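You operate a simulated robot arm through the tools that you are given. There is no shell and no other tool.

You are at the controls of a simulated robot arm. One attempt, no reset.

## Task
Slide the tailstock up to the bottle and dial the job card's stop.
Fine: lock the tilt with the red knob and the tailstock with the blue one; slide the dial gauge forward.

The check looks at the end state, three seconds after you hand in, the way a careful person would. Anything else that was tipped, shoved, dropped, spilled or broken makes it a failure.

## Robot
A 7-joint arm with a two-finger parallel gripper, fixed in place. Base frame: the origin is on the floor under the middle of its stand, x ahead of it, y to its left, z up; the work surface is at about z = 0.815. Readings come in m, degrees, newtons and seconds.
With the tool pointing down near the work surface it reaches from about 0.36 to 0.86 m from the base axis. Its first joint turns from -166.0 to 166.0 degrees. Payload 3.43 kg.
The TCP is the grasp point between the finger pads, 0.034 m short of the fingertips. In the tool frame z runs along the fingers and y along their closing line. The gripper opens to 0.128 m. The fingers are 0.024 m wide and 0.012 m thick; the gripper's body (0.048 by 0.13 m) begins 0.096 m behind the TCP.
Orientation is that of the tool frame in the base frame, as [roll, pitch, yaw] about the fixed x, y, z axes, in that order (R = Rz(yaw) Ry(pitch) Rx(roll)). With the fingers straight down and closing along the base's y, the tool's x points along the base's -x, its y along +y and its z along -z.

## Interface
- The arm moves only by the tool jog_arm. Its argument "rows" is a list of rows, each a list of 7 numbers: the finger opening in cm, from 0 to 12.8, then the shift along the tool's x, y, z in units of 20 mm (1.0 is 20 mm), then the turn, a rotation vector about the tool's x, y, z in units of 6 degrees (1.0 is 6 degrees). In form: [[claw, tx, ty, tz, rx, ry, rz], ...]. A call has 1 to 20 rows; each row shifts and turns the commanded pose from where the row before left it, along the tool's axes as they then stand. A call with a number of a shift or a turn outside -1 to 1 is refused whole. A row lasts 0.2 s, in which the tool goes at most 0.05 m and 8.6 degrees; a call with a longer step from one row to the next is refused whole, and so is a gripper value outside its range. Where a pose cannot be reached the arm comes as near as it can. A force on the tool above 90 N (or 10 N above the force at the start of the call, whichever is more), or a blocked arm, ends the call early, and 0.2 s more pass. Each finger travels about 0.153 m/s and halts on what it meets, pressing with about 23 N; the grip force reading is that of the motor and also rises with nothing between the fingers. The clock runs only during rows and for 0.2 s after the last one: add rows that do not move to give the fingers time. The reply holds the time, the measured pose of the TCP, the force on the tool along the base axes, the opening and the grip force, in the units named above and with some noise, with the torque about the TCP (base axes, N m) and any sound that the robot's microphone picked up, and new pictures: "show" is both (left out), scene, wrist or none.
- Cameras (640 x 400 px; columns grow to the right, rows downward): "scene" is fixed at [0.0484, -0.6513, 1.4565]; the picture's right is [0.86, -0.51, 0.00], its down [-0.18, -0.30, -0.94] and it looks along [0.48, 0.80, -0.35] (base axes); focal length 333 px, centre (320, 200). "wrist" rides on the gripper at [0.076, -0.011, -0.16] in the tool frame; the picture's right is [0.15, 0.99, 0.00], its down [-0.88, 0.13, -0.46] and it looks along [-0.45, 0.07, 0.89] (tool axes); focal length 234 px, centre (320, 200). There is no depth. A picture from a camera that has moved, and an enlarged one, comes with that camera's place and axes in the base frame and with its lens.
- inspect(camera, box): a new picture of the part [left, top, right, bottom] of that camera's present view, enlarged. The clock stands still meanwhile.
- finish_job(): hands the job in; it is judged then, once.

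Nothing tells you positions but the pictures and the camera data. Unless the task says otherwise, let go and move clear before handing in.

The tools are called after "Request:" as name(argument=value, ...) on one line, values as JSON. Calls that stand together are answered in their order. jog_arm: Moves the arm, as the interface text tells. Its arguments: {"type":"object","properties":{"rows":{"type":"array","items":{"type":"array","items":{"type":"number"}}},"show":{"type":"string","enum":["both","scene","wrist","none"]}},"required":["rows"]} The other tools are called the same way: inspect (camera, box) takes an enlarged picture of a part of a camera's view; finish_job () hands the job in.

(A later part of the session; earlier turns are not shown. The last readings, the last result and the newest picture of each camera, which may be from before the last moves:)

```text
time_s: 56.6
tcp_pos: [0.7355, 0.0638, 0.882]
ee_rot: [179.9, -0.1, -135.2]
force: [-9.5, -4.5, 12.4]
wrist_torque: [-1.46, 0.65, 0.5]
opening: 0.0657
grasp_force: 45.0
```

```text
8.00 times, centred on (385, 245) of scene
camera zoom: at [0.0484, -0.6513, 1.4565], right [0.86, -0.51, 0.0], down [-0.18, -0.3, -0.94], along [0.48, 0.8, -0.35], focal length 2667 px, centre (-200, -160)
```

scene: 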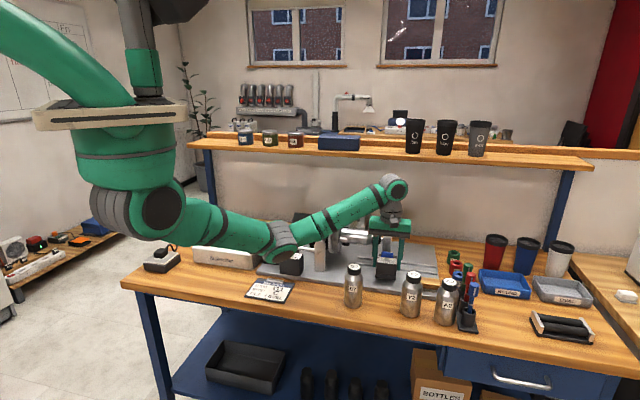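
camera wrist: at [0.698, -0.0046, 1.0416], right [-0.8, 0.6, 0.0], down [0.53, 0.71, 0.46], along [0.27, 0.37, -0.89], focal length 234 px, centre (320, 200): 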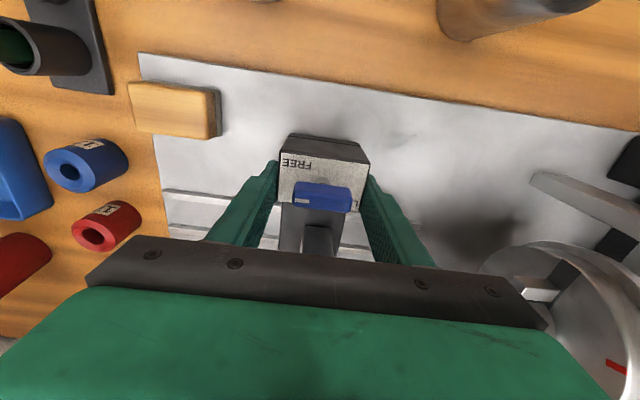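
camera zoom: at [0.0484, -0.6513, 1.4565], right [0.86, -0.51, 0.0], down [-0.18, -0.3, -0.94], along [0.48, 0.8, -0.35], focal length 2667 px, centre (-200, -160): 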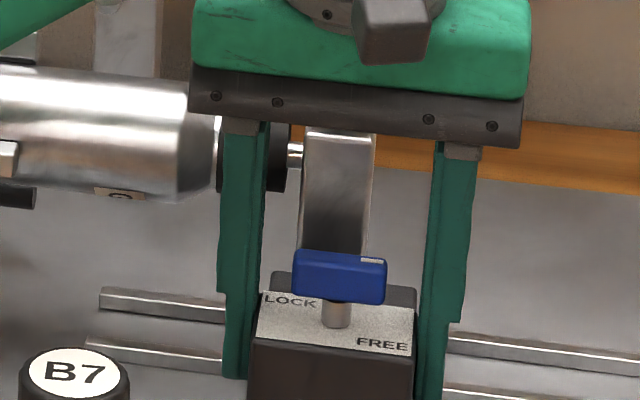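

Request:
jog_arm(rows=[[5.4, 0, 0.05, 0, 0, 0, 0], [5.4, 0, 0.05, 0, 0, 0, 0], [5.4, 0, 0, 0, 0, 0, 0]], show="none")

Request:
inspect(camera="scene", box=[350, 220, 420, 270])

```text
time_s: 57.4
tcp_pos: [0.7345, 0.0653, 0.8809]
ee_rot: [179.9, 0.1, -135.2]
force: [-7.9, -9.2, 1.3]
wrist_torque: [0.51, -1.21, 0.35]
opening: 0.0654
grasp_force: 44.9
```

```text
8.00 times, centred on (385, 245) of scene
camera zoom: at [0.0484, -0.6513, 1.4565], right [0.86, -0.51, 0.0], down [-0.18, -0.3, -0.94], along [0.48, 0.8, -0.35], focal length 2667 px, centre (-200, -160)
```

zoom: 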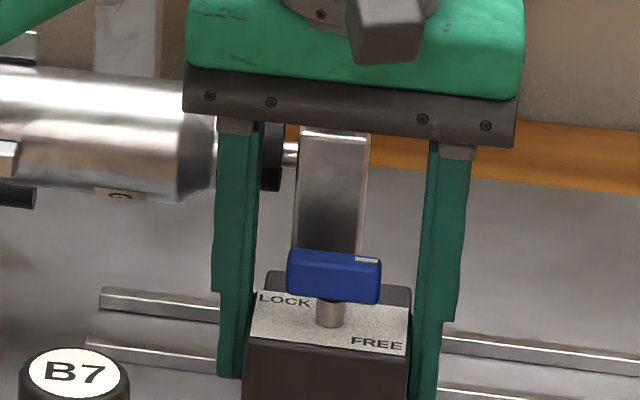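

Request:
jog_arm(rows=[[5.4, 0, 0.05, 0, 0, 0, 0], [5.4, 0, 0.05, 0, 0, 0, 0], [5.4, 0, 0, 0, 0, 0, 0]], show="none")

Request:
inspect(camera="scene", box=[350, 220, 420, 270])

```text
time_s: 58.2
tcp_pos: [0.7343, 0.0657, 0.8815]
ee_rot: [-179.9, 0.0, -135.2]
force: [22.8, -21.8, -7.7]
wrist_torque: [-0.61, -0.31, 0.56]
opening: 0.0658
grasp_force: 45.0
```

```text
8.00 times, centred on (385, 245) of scene
camera zoom: at [0.0484, -0.6513, 1.4565], right [0.86, -0.51, 0.0], down [-0.18, -0.3, -0.94], along [0.48, 0.8, -0.35], focal length 2667 px, centre (-200, -160)
```

zoom: 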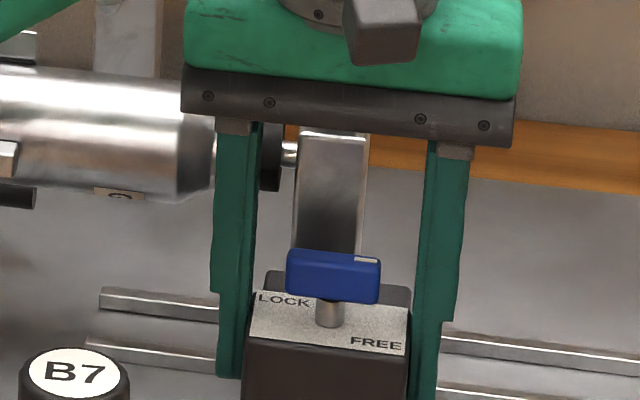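

Contact: a reaction of about 31 N along the slide with no further motion. I'll ease off a little so the disk rests lightly on the cap, then open.

Request:
jog_arm(rows=[[5.4, 0, -0.05, 0, 0, 0, 0], [5.4, 0, 0, 0, 0, 0, 0]], show="none")

```text
time_s: 58.8
tcp_pos: [0.7338, 0.0666, 0.881]
ee_rot: [179.9, 0.0, -135.2]
force: [12.9, -14.0, -2.3]
wrist_torque: [-0.9, 0.78, -0.46]
opening: 0.0656
grasp_force: 44.9
```

Request:
jog_arm(rows=[[6.8, 0, 0, 0, 0, 0, 0], [7.6, 0, 0, 0, 0, 0, 0], [7.6, 0, 0, 0, 0, 0, 0], [7.6, 0, 0, -0.6, 0, 0, 0], [7.6, 0, 0, -1, 0, 0, 0], [7.6, 0, 0, -1, 0, 0, 0], [7.6, 0, 0, -1, 0, 0, 0], [7.6, 0, 0, -1, 0, 0, 0], [7.6, 0, 0, -1, 0, 0, 0], [7.6, 0, 0, -1, 0, 0, 0]])

Request:
inspect(camera="scene", box=[340, 210, 440, 290])

Request:
inspect(camera="wrist", box=[220, 80, 480, 240])

```text
time_s: 61.0
tcp_pos: [0.7335, 0.0663, 1.014]
ee_rot: [-180.0, -0.1, -135.1]
force: [0.0, 1.6, -0.1]
wrist_torque: [-0.01, 0.02, -0.02]
opening: 0.076
grasp_force: 0.0
camera wrist: at [0.6877, 0.0063, 1.1737], right [-0.8, 0.6, 0.0], down [0.53, 0.71, 0.46], along [0.27, 0.37, -0.89], focal length 234 px, centre (320, 200)
```

scene: 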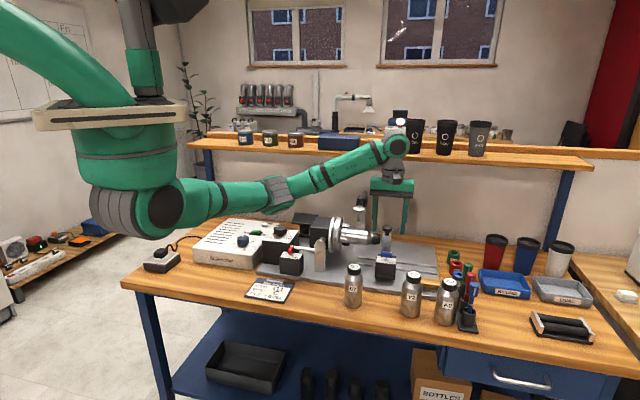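
wrist: 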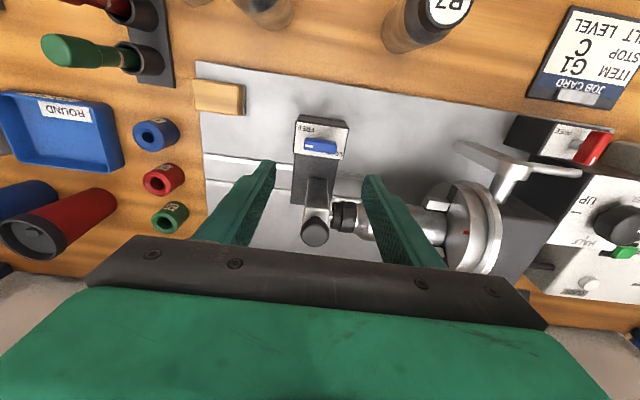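

```text
5.00 times, centred on (390, 250) of scene
camera zoom: at [0.0484, -0.6513, 1.4565], right [0.86, -0.51, 0.0], down [-0.18, -0.3, -0.94], along [0.48, 0.8, -0.35], focal length 1667 px, centre (-30, -50)
```

zoom: 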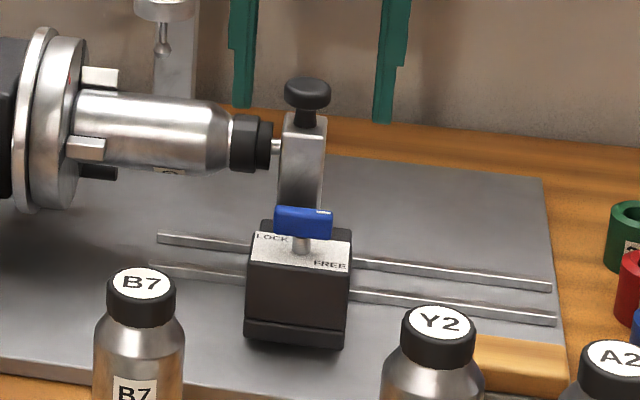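

```text
2.46 times, centred on (350, 160) of wrist
camera zoom: at [0.6877, 0.0063, 1.1737], right [-0.8, 0.6, 0.0], down [0.53, 0.71, 0.46], along [0.27, 0.37, -0.89], focal length 576 px, centre (246, 298)
```

zoom: 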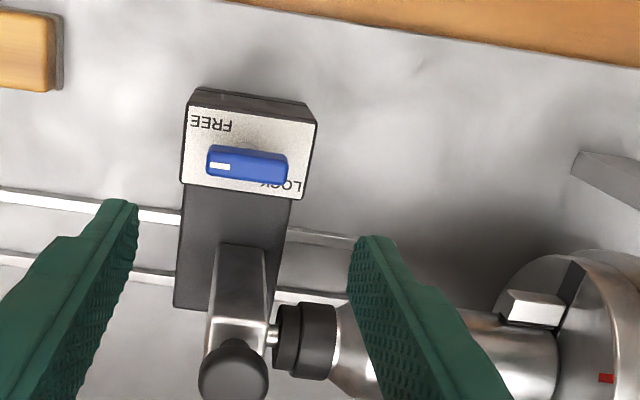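

The disk now sits against the cap. Next is the blue lever at about (0.7255,0.059): I'll narrow the fingers, turn to yaw 135 and hover over it.

Request:
jog_arm(rows=[[3, 0, 0, -1, 0, 0, 0], [3, 0, 0, 0, 0, 0, 1], [3, 0, 0, 0, 0, 0, 1], [3, 0, 0, 0, 0, 0, 1], [3, 0, 0, 0, 0, 0, 1], [3, 0, 0, 0, 0, 0, 1], [3, 0, 0, 0, 0, 0, 1], [3, 0, 0, 0, 0, 0, 1], [3, 0, 0, 0, 0, 0, 1], [3, 0, 0, 0, 0, 0, 1], [3, 0, 0, 0, 0, 0, 1], [3, 0, 0, 0, 0, 0, 1], [3, 0, 0, 0, 0, 0, 1], [3, 0, 0, 0, 0, 0, 1], [3, 0, 0, 0, 0, 0, 1], [3, 0, 0, 0, 0, 0, 0.98], [3, 0.02, -0.54, 0, 0, 0, 0], [3, 0, 0, 0.9, 0, 0, 0], [3, 0, 0, 0, 0, 0, 0]])

Request:
inspect(camera="wrist", box=[240, 90, 400, 220])

Request:
inspect(camera="scene", box=[340, 210, 440, 290])

```text
time_s: 65.0
tcp_pos: [0.7265, 0.0586, 1.0158]
ee_rot: [-180.0, 0.0, 135.0]
force: [0.1, -0.2, -0.2]
wrist_torque: [-0.06, -0.01, -0.01]
opening: 0.0301
grasp_force: 0.1
camera wrist: at [0.6645, 0.1061, 1.1753], right [0.6, 0.8, 0.0], down [0.71, -0.53, 0.46], along [0.37, -0.27, -0.89], focal length 234 px, centre (320, 200)
```

scene: 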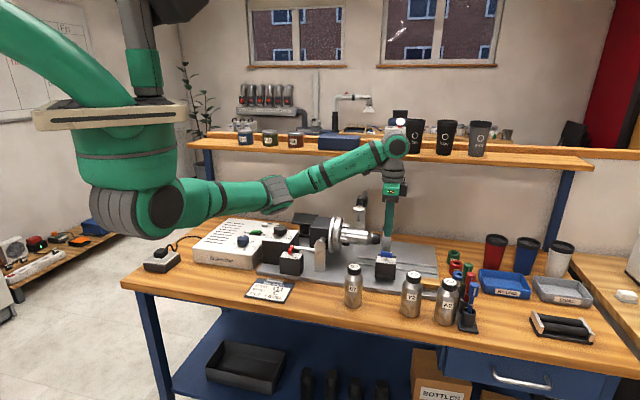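
wrist: 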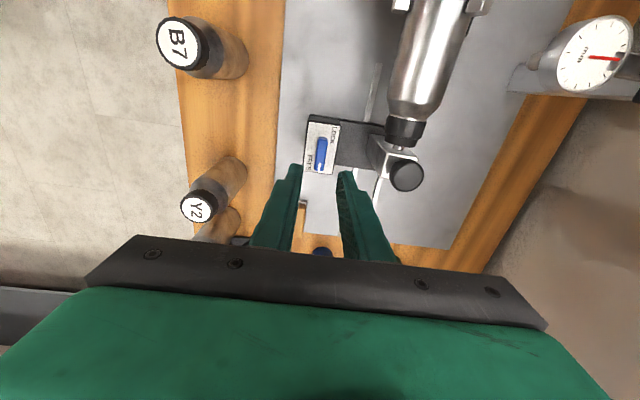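

```text
3.08 times, centred on (320, 155) of wrist
camera zoom: at [0.6645, 0.1061, 1.1753], right [0.6, 0.8, 0.0], down [0.71, -0.53, 0.46], along [0.37, -0.27, -0.89], focal length 720 px, centre (320, 338)
```

zoom: 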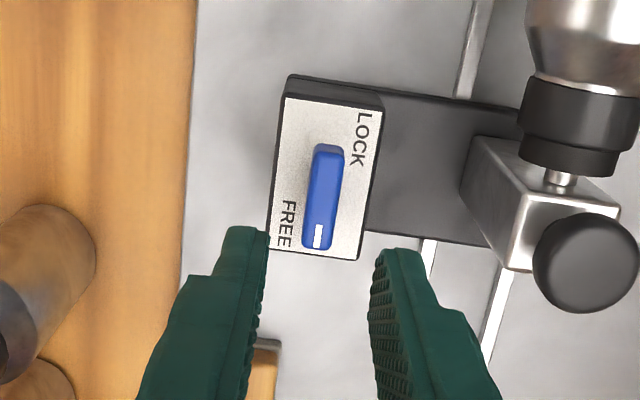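

```text
5.00 times, centred on (390, 250) of scene
camera zoom: at [0.0484, -0.6513, 1.4565], right [0.86, -0.51, 0.0], down [-0.18, -0.3, -0.94], along [0.48, 0.8, -0.35], focal length 1667 px, centre (-30, -50)
```

zoom: 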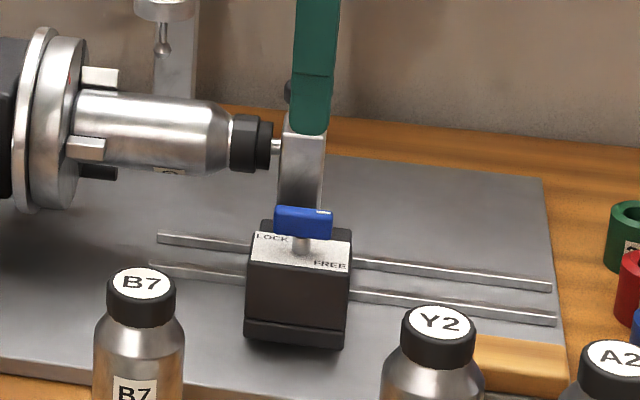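

Aligned to within about 2 mm. I'll go down to just above the lever and check.

Request:
jog_arm(rows=[[2.6, 0, 0.05, 0, 0, 0, 0], [2.6, 0, 0, 0.9, 0, 0, 0], [2.6, 0, 0, 0.9, 0, 0, 0], [2.6, 0, 0, 0.9, 0, 0, 0], [2.6, 0, 0, 0.5, 0, 0, 0], [2.6, 0, 0, 0, 0, 0, 0]])

Request:
inspect(camera="wrist", box=[260, 110, 380, 210])

Request:
inspect(camera="scene", box=[350, 220, 430, 280])

```text
time_s: 66.4
tcp_pos: [0.7265, 0.0583, 0.9525]
ee_rot: [179.9, 0.0, 135.0]
force: [-0.8, 0.6, 0.3]
wrist_torque: [-0.03, 0.0, 0.0]
opening: 0.0259
grasp_force: 0.1
camera wrist: at [0.6657, 0.1064, 1.1122], right [0.6, 0.8, 0.0], down [0.71, -0.53, 0.46], along [0.37, -0.27, -0.89], focal length 234 px, centre (320, 200)
```

scene: 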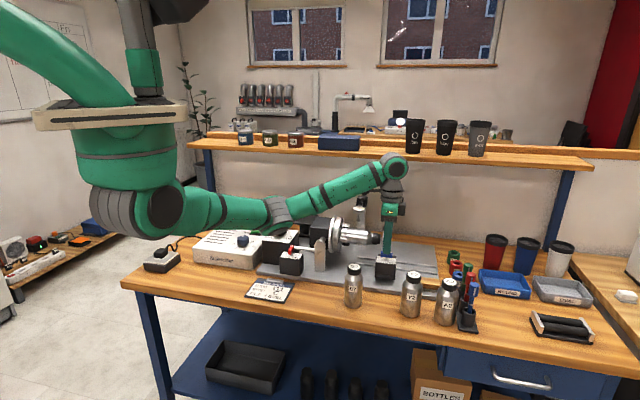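
wrist: 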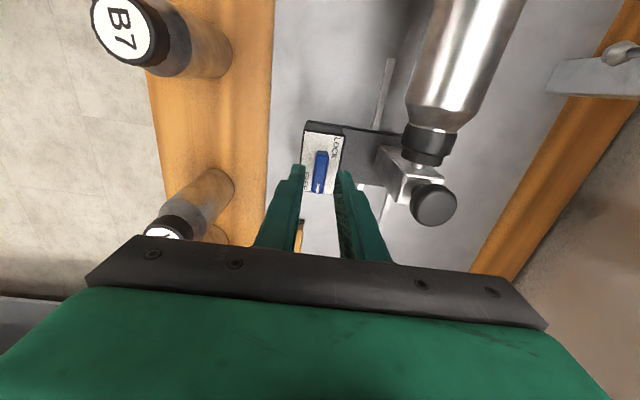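

```text
4.00 times, centred on (320, 160) of wrist
camera zoom: at [0.6657, 0.1064, 1.1122], right [0.6, 0.8, 0.0], down [0.71, -0.53, 0.46], along [0.37, -0.27, -0.89], focal length 937 px, centre (320, 360)
```

zoom: 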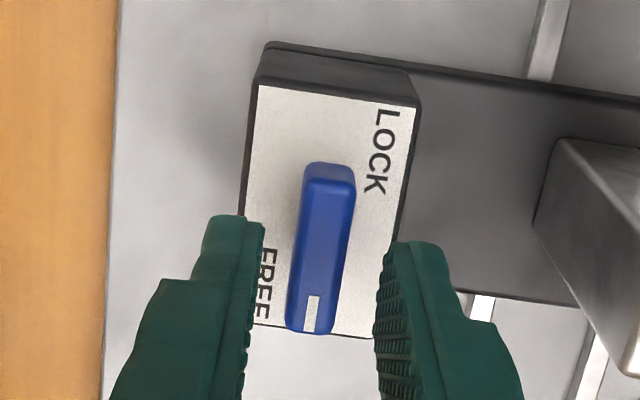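

```text
6.67 times, centred on (390, 250) of scene
camera zoom: at [0.0484, -0.6513, 1.4565], right [0.86, -0.51, 0.0], down [-0.18, -0.3, -0.94], along [0.48, 0.8, -0.35], focal length 2222 px, centre (-147, -133)
```

zoom: 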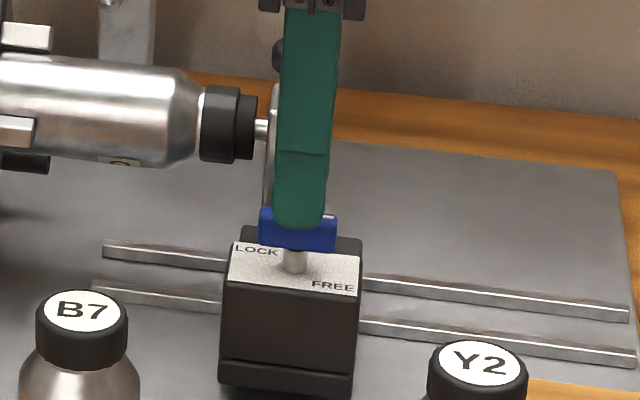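

Request:
jog_arm(rows=[[2.6, 0.18, 0.02, 0, 0, 0, 0], [2.6, 0, 0, 0.5, 0, 0, 0], [2.6, 0, 0, 0.45, 0, 0, 0], [2.6, 0, 0, 0, 0, 0, 0]])

Request:
inspect(camera="wrist", box=[260, 110, 380, 210])

Request:
inspect(camera="scene", box=[350, 220, 430, 280])

```text
time_s: 67.4
tcp_pos: [0.7254, 0.0628, 0.9325]
ee_rot: [-180.0, 0.0, 135.0]
force: [0.5, -0.7, 0.8]
wrist_torque: [0.0, 0.0, 0.02]
opening: 0.0259
grasp_force: 0.1
camera wrist: at [0.6628, 0.1093, 1.0929], right [0.6, 0.8, 0.0], down [0.71, -0.53, 0.46], along [0.37, -0.27, -0.89], focal length 234 px, centre (320, 200)
```

scene: 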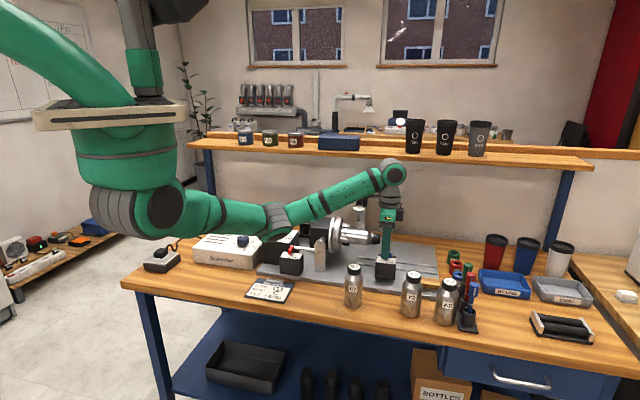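
wrist: 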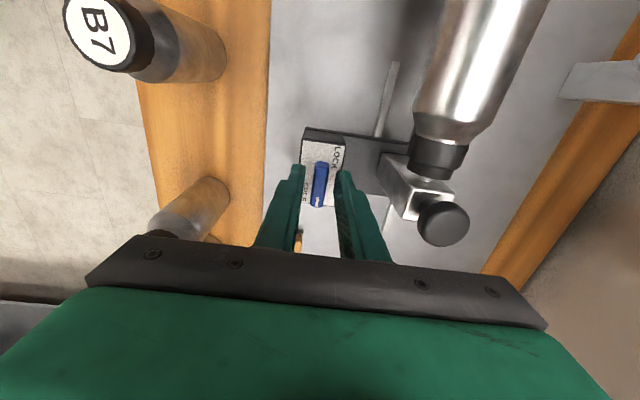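

```text
4.00 times, centred on (320, 160) of wrist
camera zoom: at [0.6628, 0.1093, 1.0929], right [0.6, 0.8, 0.0], down [0.71, -0.53, 0.46], along [0.37, -0.27, -0.89], focal length 937 px, centre (320, 360)
```

zoom: 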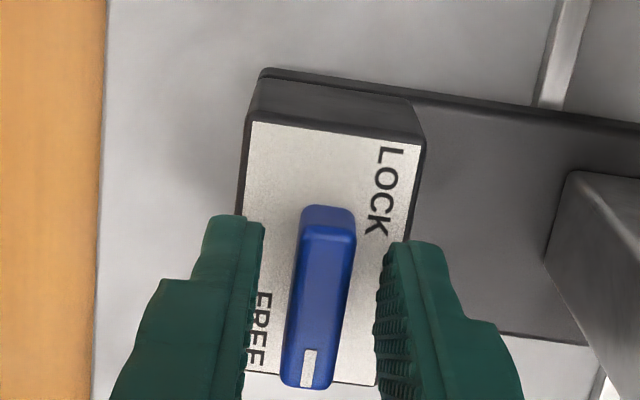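

```text
6.67 times, centred on (390, 250) of scene
camera zoom: at [0.0484, -0.6513, 1.4565], right [0.86, -0.51, 0.0], down [-0.18, -0.3, -0.94], along [0.48, 0.8, -0.35], focal length 2222 px, centre (-147, -133)
```

zoom: 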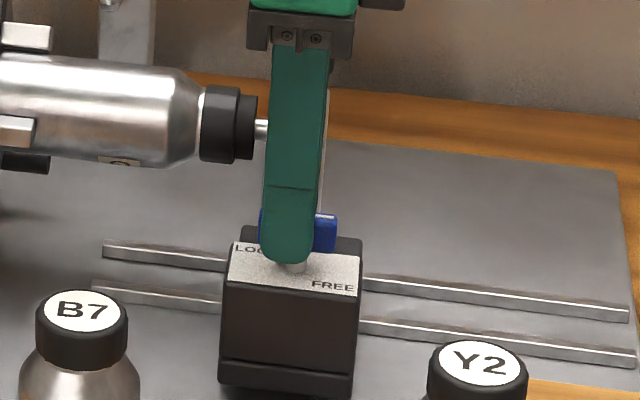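

Centred in both views now. I'll close on the blue lever.

Request:
jog_arm(rows=[[2.0, 0, 0, 0, 0, 0, 0], [1.4, 0, 0, 0, 0, 0, 0], [0.8, 0, 0, 0, 0, 0, 0], [0.8, 0, 0, 0, 0, 0, 0]], show="none")

Request:
inspect(camera="wrist", box=[260, 110, 380, 210])

```text
time_s: 68.4
tcp_pos: [0.7238, 0.0631, 0.9323]
ee_rot: [-179.9, 0.0, 135.0]
force: [-1.7, -1.1, -1.2]
wrist_torque: [-0.08, -0.05, 0.0]
opening: 0.012
grasp_force: 45.0
```

```text
4.00 times, centred on (320, 160) of wrist
camera zoom: at [0.6628, 0.1093, 1.0931], right [0.6, 0.8, 0.0], down [0.71, -0.53, 0.46], along [0.37, -0.27, -0.89], focal length 937 px, centre (320, 360)
```

zoom: 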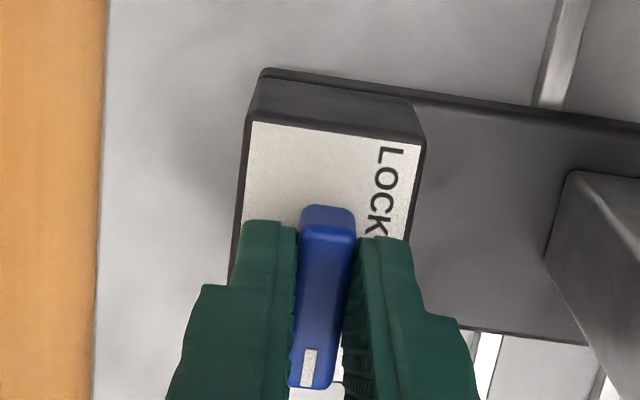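

Good grip with little side load. Since the tailstock can still slide, I'll first press it lightly toward the bottle so turning the lever doesn't open a gap.

Request:
jog_arm(rows=[[0.8, 0.05, 0, 0, 0, 0, 0], [0.8, 0, 0, 0, 0, 0, 0]], show="none")

```text
time_s: 69.0
tcp_pos: [0.7249, 0.0621, 0.9324]
ee_rot: [-179.9, 0.0, 135.0]
force: [10.2, -5.4, -0.6]
wrist_torque: [0.8, 0.61, 0.01]
opening: 0.0119
grasp_force: 45.3
```

Request:
jog_arm(rows=[[0.8, 0, 0, 0, 0, 0, -1], [0.8, 0, 0, 0, 0, 0, -1], [0.8, 0, 0, 0, 0, 0, -1], [0.8, 0, 0, 0, 0, 0, -1], [0.8, 0, 0, 0, 0, 0, -1]], show="none")

Request:
inspect(camera="scene", box=[350, 220, 430, 280])

```text
time_s: 70.2
tcp_pos: [0.7238, 0.0595, 0.9332]
ee_rot: [-179.9, 0.1, 165.0]
force: [1.6, -21.7, 1.7]
wrist_torque: [-0.92, -1.32, -0.11]
opening: 0.0118
grasp_force: 45.3
```

```text
6.67 times, centred on (390, 250) of scene
camera zoom: at [0.0484, -0.6513, 1.4565], right [0.86, -0.51, 0.0], down [-0.18, -0.3, -0.94], along [0.48, 0.8, -0.35], focal length 2222 px, centre (-147, -133)
```

zoom: 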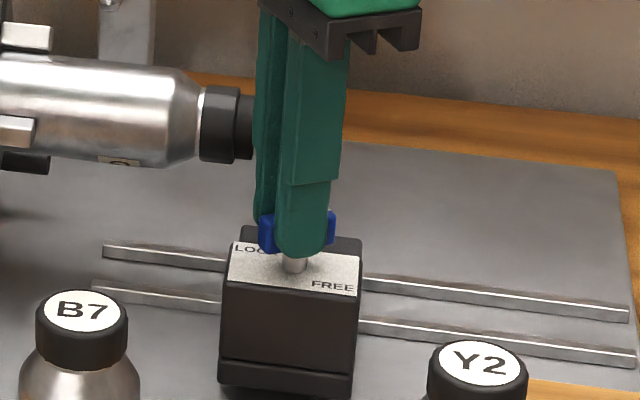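

Request:
jog_arm(rows=[[0.8, 0, 0, 0, 0, 0, -1], [0.8, 0, 0, 0, 0, 0, -1], [0.8, 0, 0, 0, 0, 0, -1], [0.8, 0, 0, 0, 0, 0, -1], [0.8, 0, 0, 0, 0, 0, -1]], show="none")

Request:
inspect(camera="scene", box=[350, 220, 430, 280])

```text
time_s: 71.4
tcp_pos: [0.7227, 0.0587, 0.9327]
ee_rot: [-179.8, -0.1, -165.2]
force: [0.7, -50.3, 6.2]
wrist_torque: [-0.98, -0.55, -0.19]
opening: 0.0117
grasp_force: 45.2
```

```text
6.67 times, centred on (390, 250) of scene
camera zoom: at [0.0484, -0.6513, 1.4565], right [0.86, -0.51, 0.0], down [-0.18, -0.3, -0.94], along [0.48, 0.8, -0.35], focal length 2222 px, centre (-147, -133)
```

zoom: 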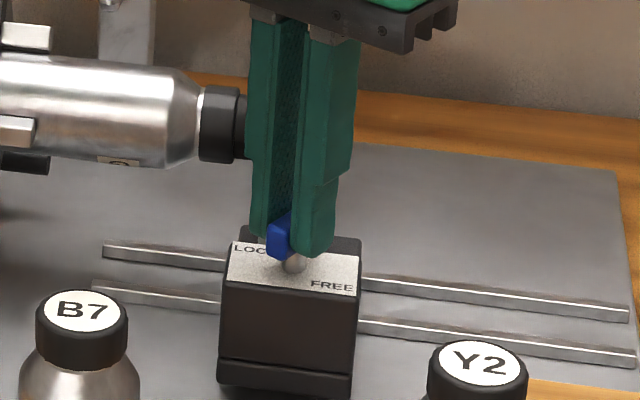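

Request:
jog_arm(rows=[[0.8, 0.032, -0.065, 0, 0, 0, 0], [0.8, 0, 0, 0, 0, 0, -1], [0.8, 0, 0, 0, 0, 0, -1], [0.8, 0, 0, 0, 0, 0, -1], [0.8, 0, 0, 0, 0, 0, 0]], show="none")

```text
time_s: 72.6
tcp_pos: [0.7235, 0.0576, 0.9325]
ee_rot: [-179.8, -0.1, -147.1]
force: [7.5, -38.4, 9.8]
wrist_torque: [-0.15, 0.45, -0.31]
opening: 0.0118
grasp_force: 45.2
```

Request:
jog_arm(rows=[[0.8, 0.033, -0.037, 0, 0, 0, 0], [0.8, 0, 0, 0, 0, 0, -1], [0.8, 0, 0, 0, 0, 0, -1], [0.8, 0, 0, 0, 0, 0, -0.7], [0.8, 0, 0, 0, 0, 0, 0]])

Request:
inspect(camera="wrist", box=[260, 110, 380, 210])

Request:
inspect(camera="scene", box=[350, 220, 430, 280])

```text
time_s: 73.8
tcp_pos: [0.7246, 0.0574, 0.9321]
ee_rot: [-179.8, 0.0, -131.0]
force: [14.0, -44.4, 11.9]
wrist_torque: [-0.7, -0.05, -1.16]
opening: 0.0125
grasp_force: 44.5
camera wrist: at [0.6823, -0.0056, 1.0931], right [-0.84, 0.54, 0.0], down [0.48, 0.75, 0.45], along [0.25, 0.38, -0.89], focal length 234 px, centre (320, 200)
```

scene: 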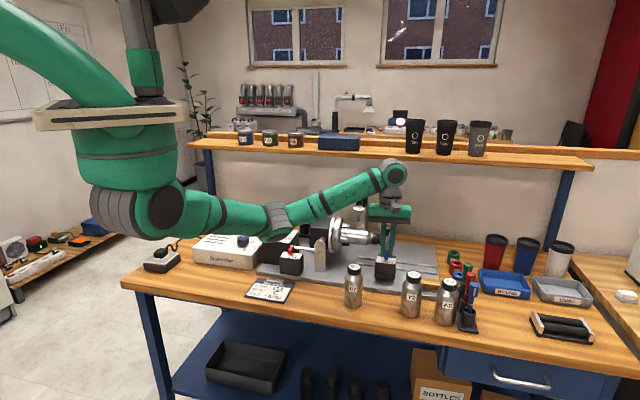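
wrist: 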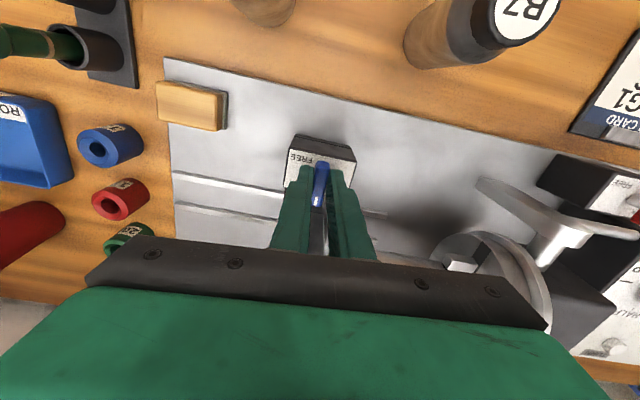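

```text
4.00 times, centred on (320, 160) of wrist
camera zoom: at [0.6823, -0.0056, 1.0931], right [-0.84, 0.54, 0.0], down [0.48, 0.75, 0.45], along [0.25, 0.38, -0.89], focal length 937 px, centre (320, 360)
```

zoom: 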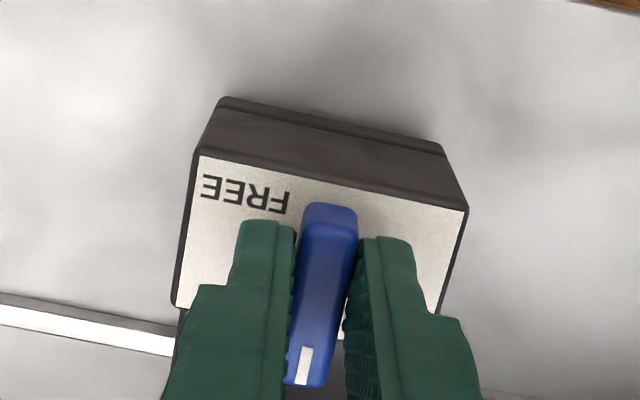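

```text
6.67 times, centred on (390, 250) of scene
camera zoom: at [0.0484, -0.6513, 1.4565], right [0.86, -0.51, 0.0], down [-0.18, -0.3, -0.94], along [0.48, 0.8, -0.35], focal length 2222 px, centre (-147, -133)
```

zoom: 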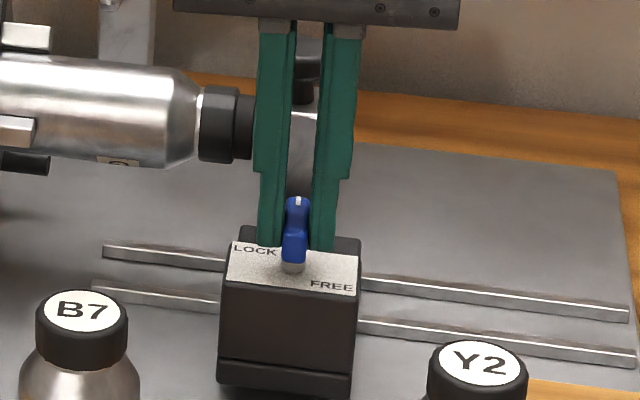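

The torque rose at 90°, so the blue lever is at its LOCK stop and the disk is still against the cap. I'll relax, open and rise.

Request:
jog_arm(rows=[[0.8, 0, 0, 0, 0, 0, 0.6], [1.6, 0, 0, 0, 0, 0, 0], [2.6, 0, 0, 0, 0, 0, 0], [2.6, 0, 0, -0.4, 0, 0, 0], [2.6, 0, 0, -0.8, 0, 0, 0], [2.6, 0, 0, -1, 0, 0, 0], [2.6, 0, 0, -1, 0, 0, 0], [2.6, 0, 0, -1, 0, 0, 0], [2.6, 0, 0, -1, 0, 0, 0], [2.6, 0, 0, -1, 0, 0, 0]])

Request:
inspect(camera="wrist", box=[220, 80, 480, 240])

Request:
inspect(camera="scene", box=[320, 170, 440, 270])

```text
time_s: 76.0
tcp_pos: [0.7231, 0.0633, 1.0563]
ee_rot: [180.0, 0.0, -134.4]
force: [0.1, 0.8, 0.0]
wrist_torque: [0.0, 0.0, 0.01]
opening: 0.0259
grasp_force: 0.1
camera wrist: at [0.6778, 0.0024, 1.2165], right [-0.81, 0.59, 0.0], down [0.52, 0.72, 0.46], along [0.27, 0.37, -0.89], focal length 234 px, centre (320, 200)
```

scene: 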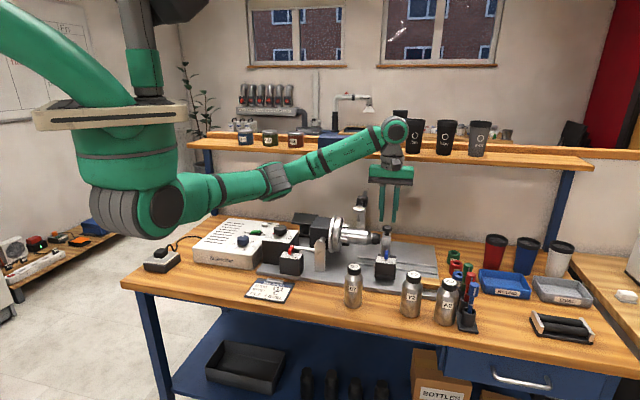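
wrist: 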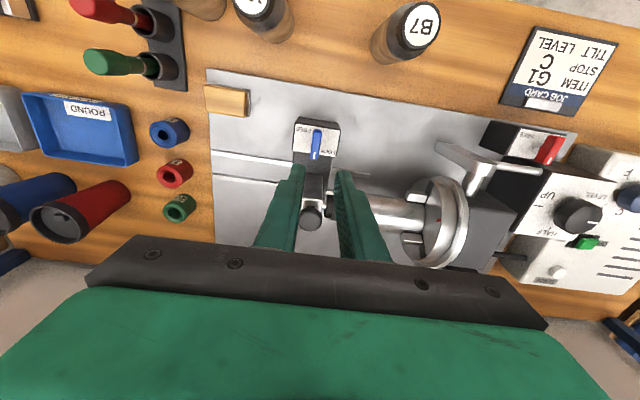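

```text
2.46 times, centred on (350, 160) of wrist
camera zoom: at [0.6778, 0.0024, 1.2165], right [-0.81, 0.59, 0.0], down [0.52, 0.72, 0.46], along [0.27, 0.37, -0.89], focal length 576 px, centre (246, 298)
```

zoom: 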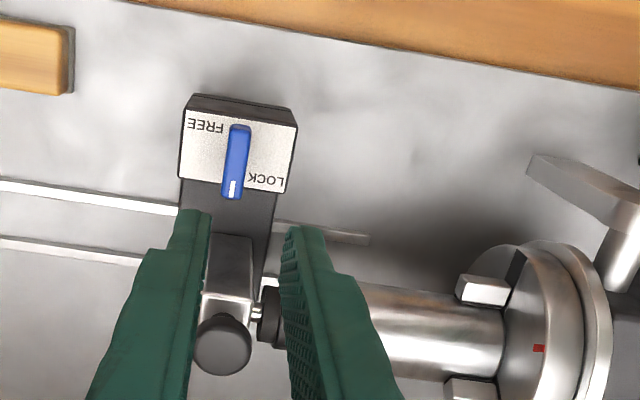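

```text
4.00 times, centred on (380, 220) of scene
camera zoom: at [0.0484, -0.6513, 1.4565], right [0.86, -0.51, 0.0], down [-0.18, -0.3, -0.94], along [0.48, 0.8, -0.35], focal length 1334 px, centre (80, 120)
```

zoom: 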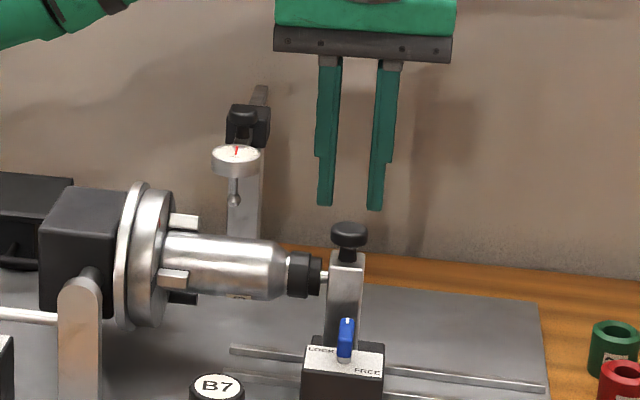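

The blue lever points back at LOCK, matching the red one, and the disk touches the cap. Now for the dial gauge: it sits at about (0.77,0.26,0.99), behind the bottle. I'll study it more closely first.

Request:
inspect(camera="scene", box=[340, 185, 380, 235])

Request:
jog_arm(rows=[[2.6, 0.5, 0.5, -1, 0, 0, 0], [2.6, 0.5, 0.5, -1, 0, 0, 0], [2.6, 0.5, 0.5, -1, 0, 0, 0], [2.6, 0.5, 0.5, -1, 0, 0, 0], [2.6, 0.5, 0.5, -1, 0, 0, 0], [2.6, 0.5, 0.5, 0, 0, 0, 0], [2.6, 0.5, 0.5, 0, 0, 0, 0], [2.6, 0.5, 0.5, 0, 0, 0, 0], [2.6, 0.5, 0.5, 0, 0, 0, 0]])

```text
8.00 times, centred on (360, 210) of scene
camera zoom: at [0.0484, -0.6513, 1.4565], right [0.86, -0.51, 0.0], down [-0.18, -0.3, -0.94], along [0.48, 0.8, -0.35], focal length 2667 px, centre (0, 120)
```

zoom: 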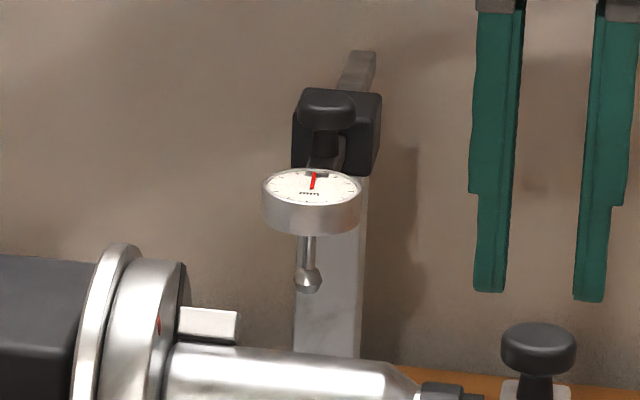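

```text
time_s: 78.0
tcp_pos: [0.5959, 0.0603, 1.1568]
ee_rot: [179.9, 0.0, -134.4]
force: [0.2, 0.4, -0.4]
wrist_torque: [-0.01, 0.0, 0.01]
opening: 0.0259
grasp_force: 0.0
camera wrist: at [0.551, 0.0003, 1.3179], right [-0.81, 0.59, 0.0], down [0.52, 0.72, 0.46], along [0.27, 0.37, -0.89], focal length 234 px, centre (320, 200)
```

scene: 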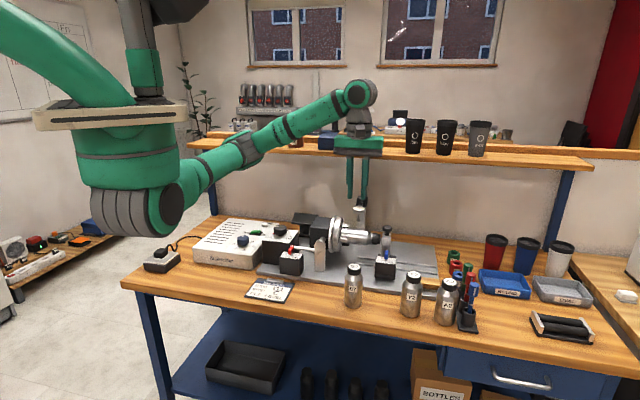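
wrist: 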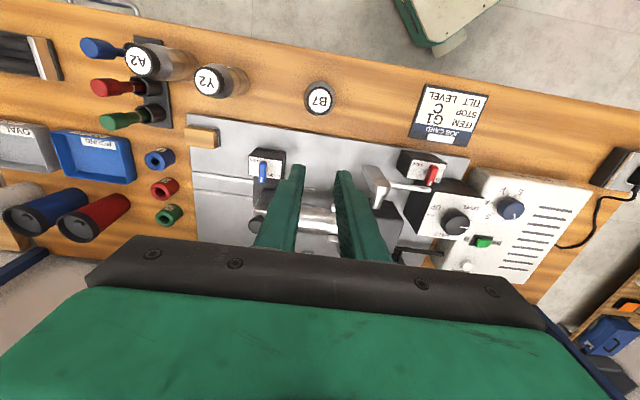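

The gauge hangs on a carriage with a black mushroom knob on a bar along the front-back direction. The shelf edge is above it at about N=0.70, z=1.19. I'll approach from the front with the fingers tilted forward, staying under the shelf. First I'll move clear over the bottle and tilt the tool.

Request:
jog_arm(rows=[[4, -0.9, 0.16, 0.22, 0, 0, 0], [4, -0.9, 0.16, 0.22, 0, 0, 0], [4, -0.9, 0.16, 0.22, 0, 0, 0], [4, -0.9, 0.16, 0.22, 0, 0, 0], [4, -0.9, 0.16, 0.22, 0, 0, 0], [4, 0, 0, 0, 0, -1, 0], [4, 0, 0, 0, 0, -1, 0], [4, 0, 0, 0, 0, -1, 0], [4, 0, 0, 0, 0, -1, 0], [4, 0, 0, 0, 0, -1, 0], [4, 0, 0, 0, 0, 0, 0]])

```text
time_s: 80.4
tcp_pos: [0.6466, 0.1355, 1.1346]
ee_rot: [-180.0, 30.1, -134.4]
force: [0.0, 0.5, 0.0]
wrist_torque: [0.01, 0.01, 0.02]
opening: 0.0398
grasp_force: 0.1
camera wrist: at [0.5532, 0.0248, 1.2352], right [-0.8, 0.6, -0.07], down [0.28, 0.47, 0.84], along [0.54, 0.64, -0.54], focal length 234 px, centre (320, 200)
```

scene: 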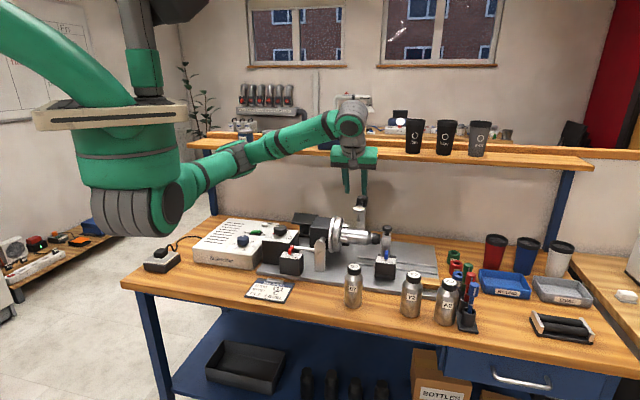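
wrist: 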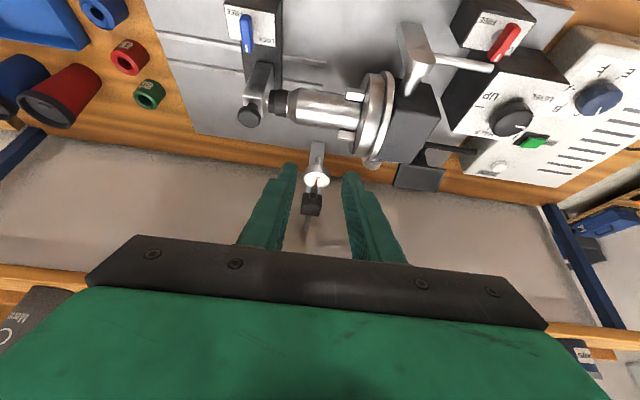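

The gauge is now in view between the fingers. I'll take a closer look before going on.

Request:
inspect(camera="wrist", box=[270, 120, 370, 250])

Request:
inspect(camera="wrist", box=[220, 60, 430, 200])

```text
3.08 times, centred on (320, 185) of wrist
camera zoom: at [0.5532, 0.0248, 1.2352], right [-0.8, 0.6, -0.07], down [0.28, 0.47, 0.84], along [0.54, 0.64, -0.54], focal length 720 px, centre (320, 246)
```

zoom: 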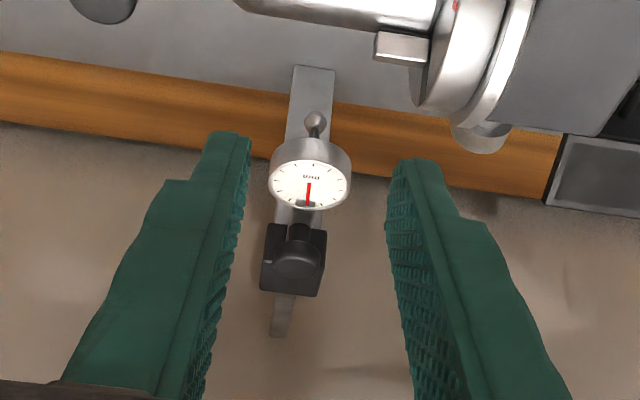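

```text
2.86 times, centred on (325, 130) of wrist
camera zoom: at [0.5532, 0.0248, 1.2352], right [-0.8, 0.6, -0.07], down [0.28, 0.47, 0.84], along [0.54, 0.64, -0.54], focal length 669 px, centre (306, 400)
```

zoom: 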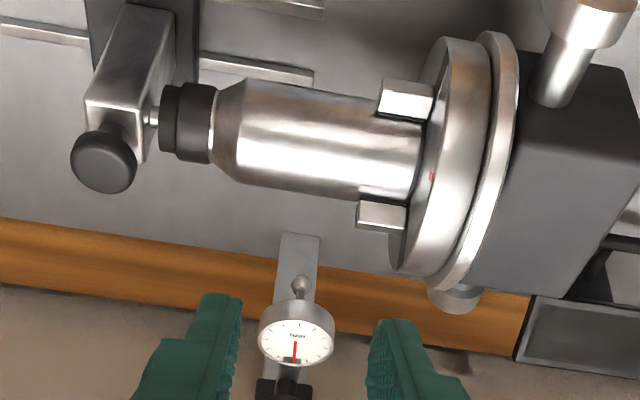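

The knob head is at roughly U=0.358, N=0.745, z=1.02, just in front of the carriage block. I'll tilt to 45° and move to a pre-approach point about 8 cm short of it.

Request:
jog_arm(rows=[[5, 0, 0, 0, 0, -0.83, 0], [5, 0, 0, 0, 0, -0.83, 0], [5, 0, 0, 0, 0, -0.83, 0], [5, -0.45, 0.03, 0.96, 0, 0, 0], [5, -0.45, 0.03, 0.96, 0, 0, 0], [5, -0.45, 0.03, 0.96, 0, 0, 0], [5, -0.45, 0.03, 0.96, 0, 0, 0], [5, -0.45, 0.03, 0.96, 0, 0, 0], [5, -0.45, 0.03, 0.96, 0, 0, 0], [5, 0, 0, 0, 0, 0, 0]])

Request:
inspect(camera="wrist", box=[250, 110, 390, 230])

Request:
inspect(camera="scene", box=[300, 110, 420, 240])

```text
time_s: 82.6
tcp_pos: [0.7283, 0.2229, 1.0913]
ee_rot: [-179.9, 44.8, -134.5]
force: [-0.7, -0.3, 0.5]
wrist_torque: [0.03, 0.02, 0.02]
opening: 0.0502
grasp_force: 0.1
camera wrist: at [0.6199, 0.0977, 1.1516], right [-0.78, 0.62, -0.1], down [0.12, 0.31, 0.94], along [0.62, 0.72, -0.31], focal length 234 px, centre (320, 200)
```

scene: 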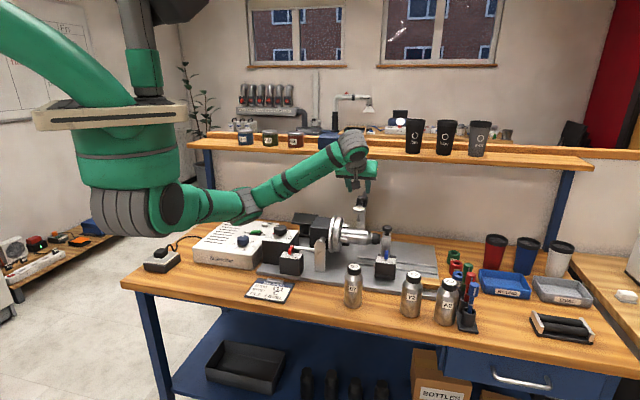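
wrist: 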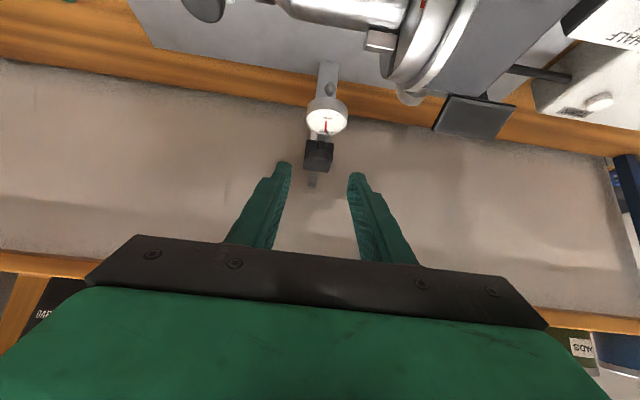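

```text
3.33 times, centred on (320, 170) of wrist
camera zoom: at [0.6199, 0.0977, 1.1516], right [-0.78, 0.62, -0.1], down [0.12, 0.31, 0.94], along [0.62, 0.72, -0.31], focal length 781 px, centre (320, 300)
```

zoom: 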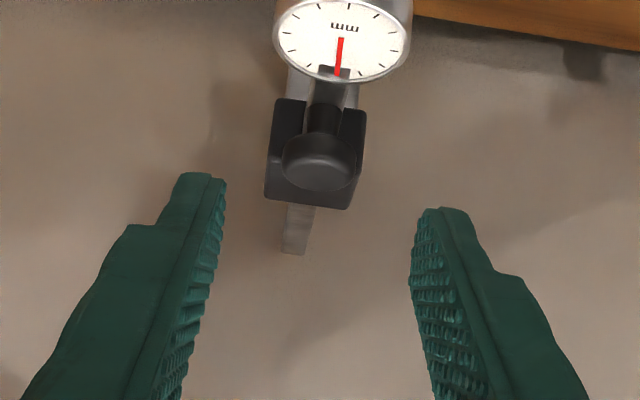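

```text
3.08 times, centred on (360, 175) of scene
camera zoom: at [0.0484, -0.6513, 1.4565], right [0.86, -0.51, 0.0], down [-0.18, -0.3, -0.94], along [0.48, 0.8, -0.35], focal length 1026 px, centre (197, 277)
```

zoom: 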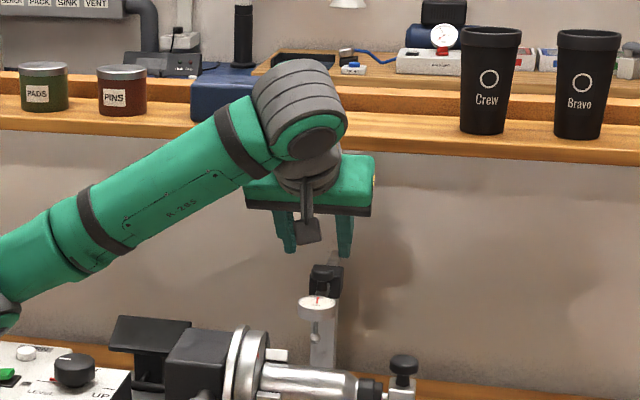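

The tool axis points straight at the mushroom knob, which is about 9 cm ahead. I'll move 5 cm along the fingers and check again.

Request:
jog_arm(rows=[[5, -0.05, 0.03, 0.6, 0, 0, 0], [5, 0, 0, 0.7, 0, 0, 0], [5, 0, 0, 0.7, 0, 0, 0], [5, 0, 0, 0.5, 0, 0, 0], [5, 0, 0, 0, 0, 0, 0]])

Request:
inspect(camera="wrist", box=[250, 110, 390, 230])

Request:
inspect(camera="scene", box=[330, 160, 400, 230])

```text
time_s: 83.8
tcp_pos: [0.7522, 0.2497, 1.0571]
ee_rot: [180.0, 44.8, -134.4]
force: [0.4, 0.2, -0.6]
wrist_torque: [0.04, -0.02, 0.0]
opening: 0.0499
grasp_force: 0.1
camera wrist: at [0.6446, 0.1249, 1.1168], right [-0.78, 0.62, -0.1], down [0.12, 0.31, 0.94], along [0.62, 0.72, -0.31], focal length 234 px, centre (320, 200)
```

scene: 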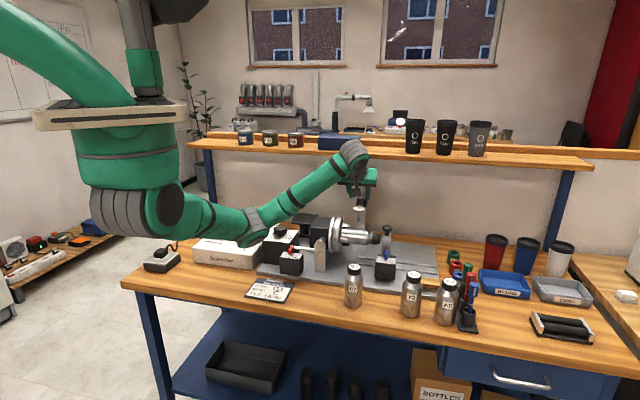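
wrist: 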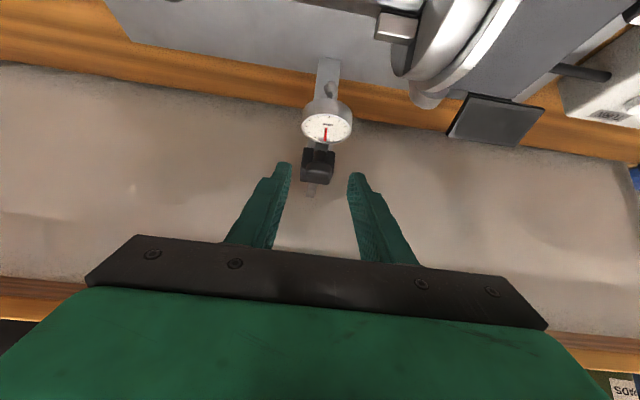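

```text
3.33 times, centred on (320, 170) of wrist
camera zoom: at [0.6446, 0.1249, 1.1168], right [-0.78, 0.62, -0.1], down [0.12, 0.31, 0.94], along [0.62, 0.72, -0.31], focal length 781 px, centre (320, 300)
```

zoom: 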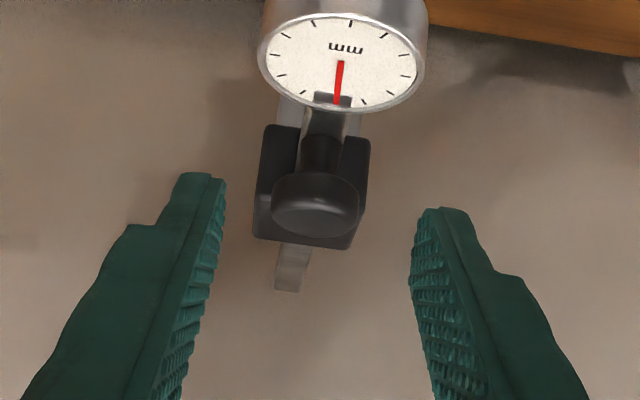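

```text
5.71 times, centred on (365, 195) of scene
camera zoom: at [0.0484, -0.6513, 1.4565], right [0.86, -0.51, 0.0], down [-0.18, -0.3, -0.94], along [0.48, 0.8, -0.35], focal length 1905 px, centre (63, 229)
```

zoom: 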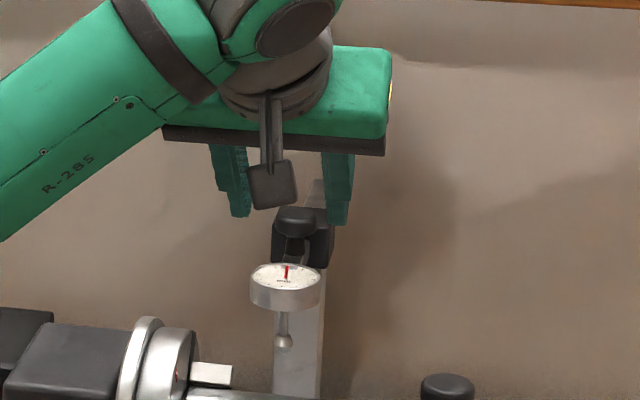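

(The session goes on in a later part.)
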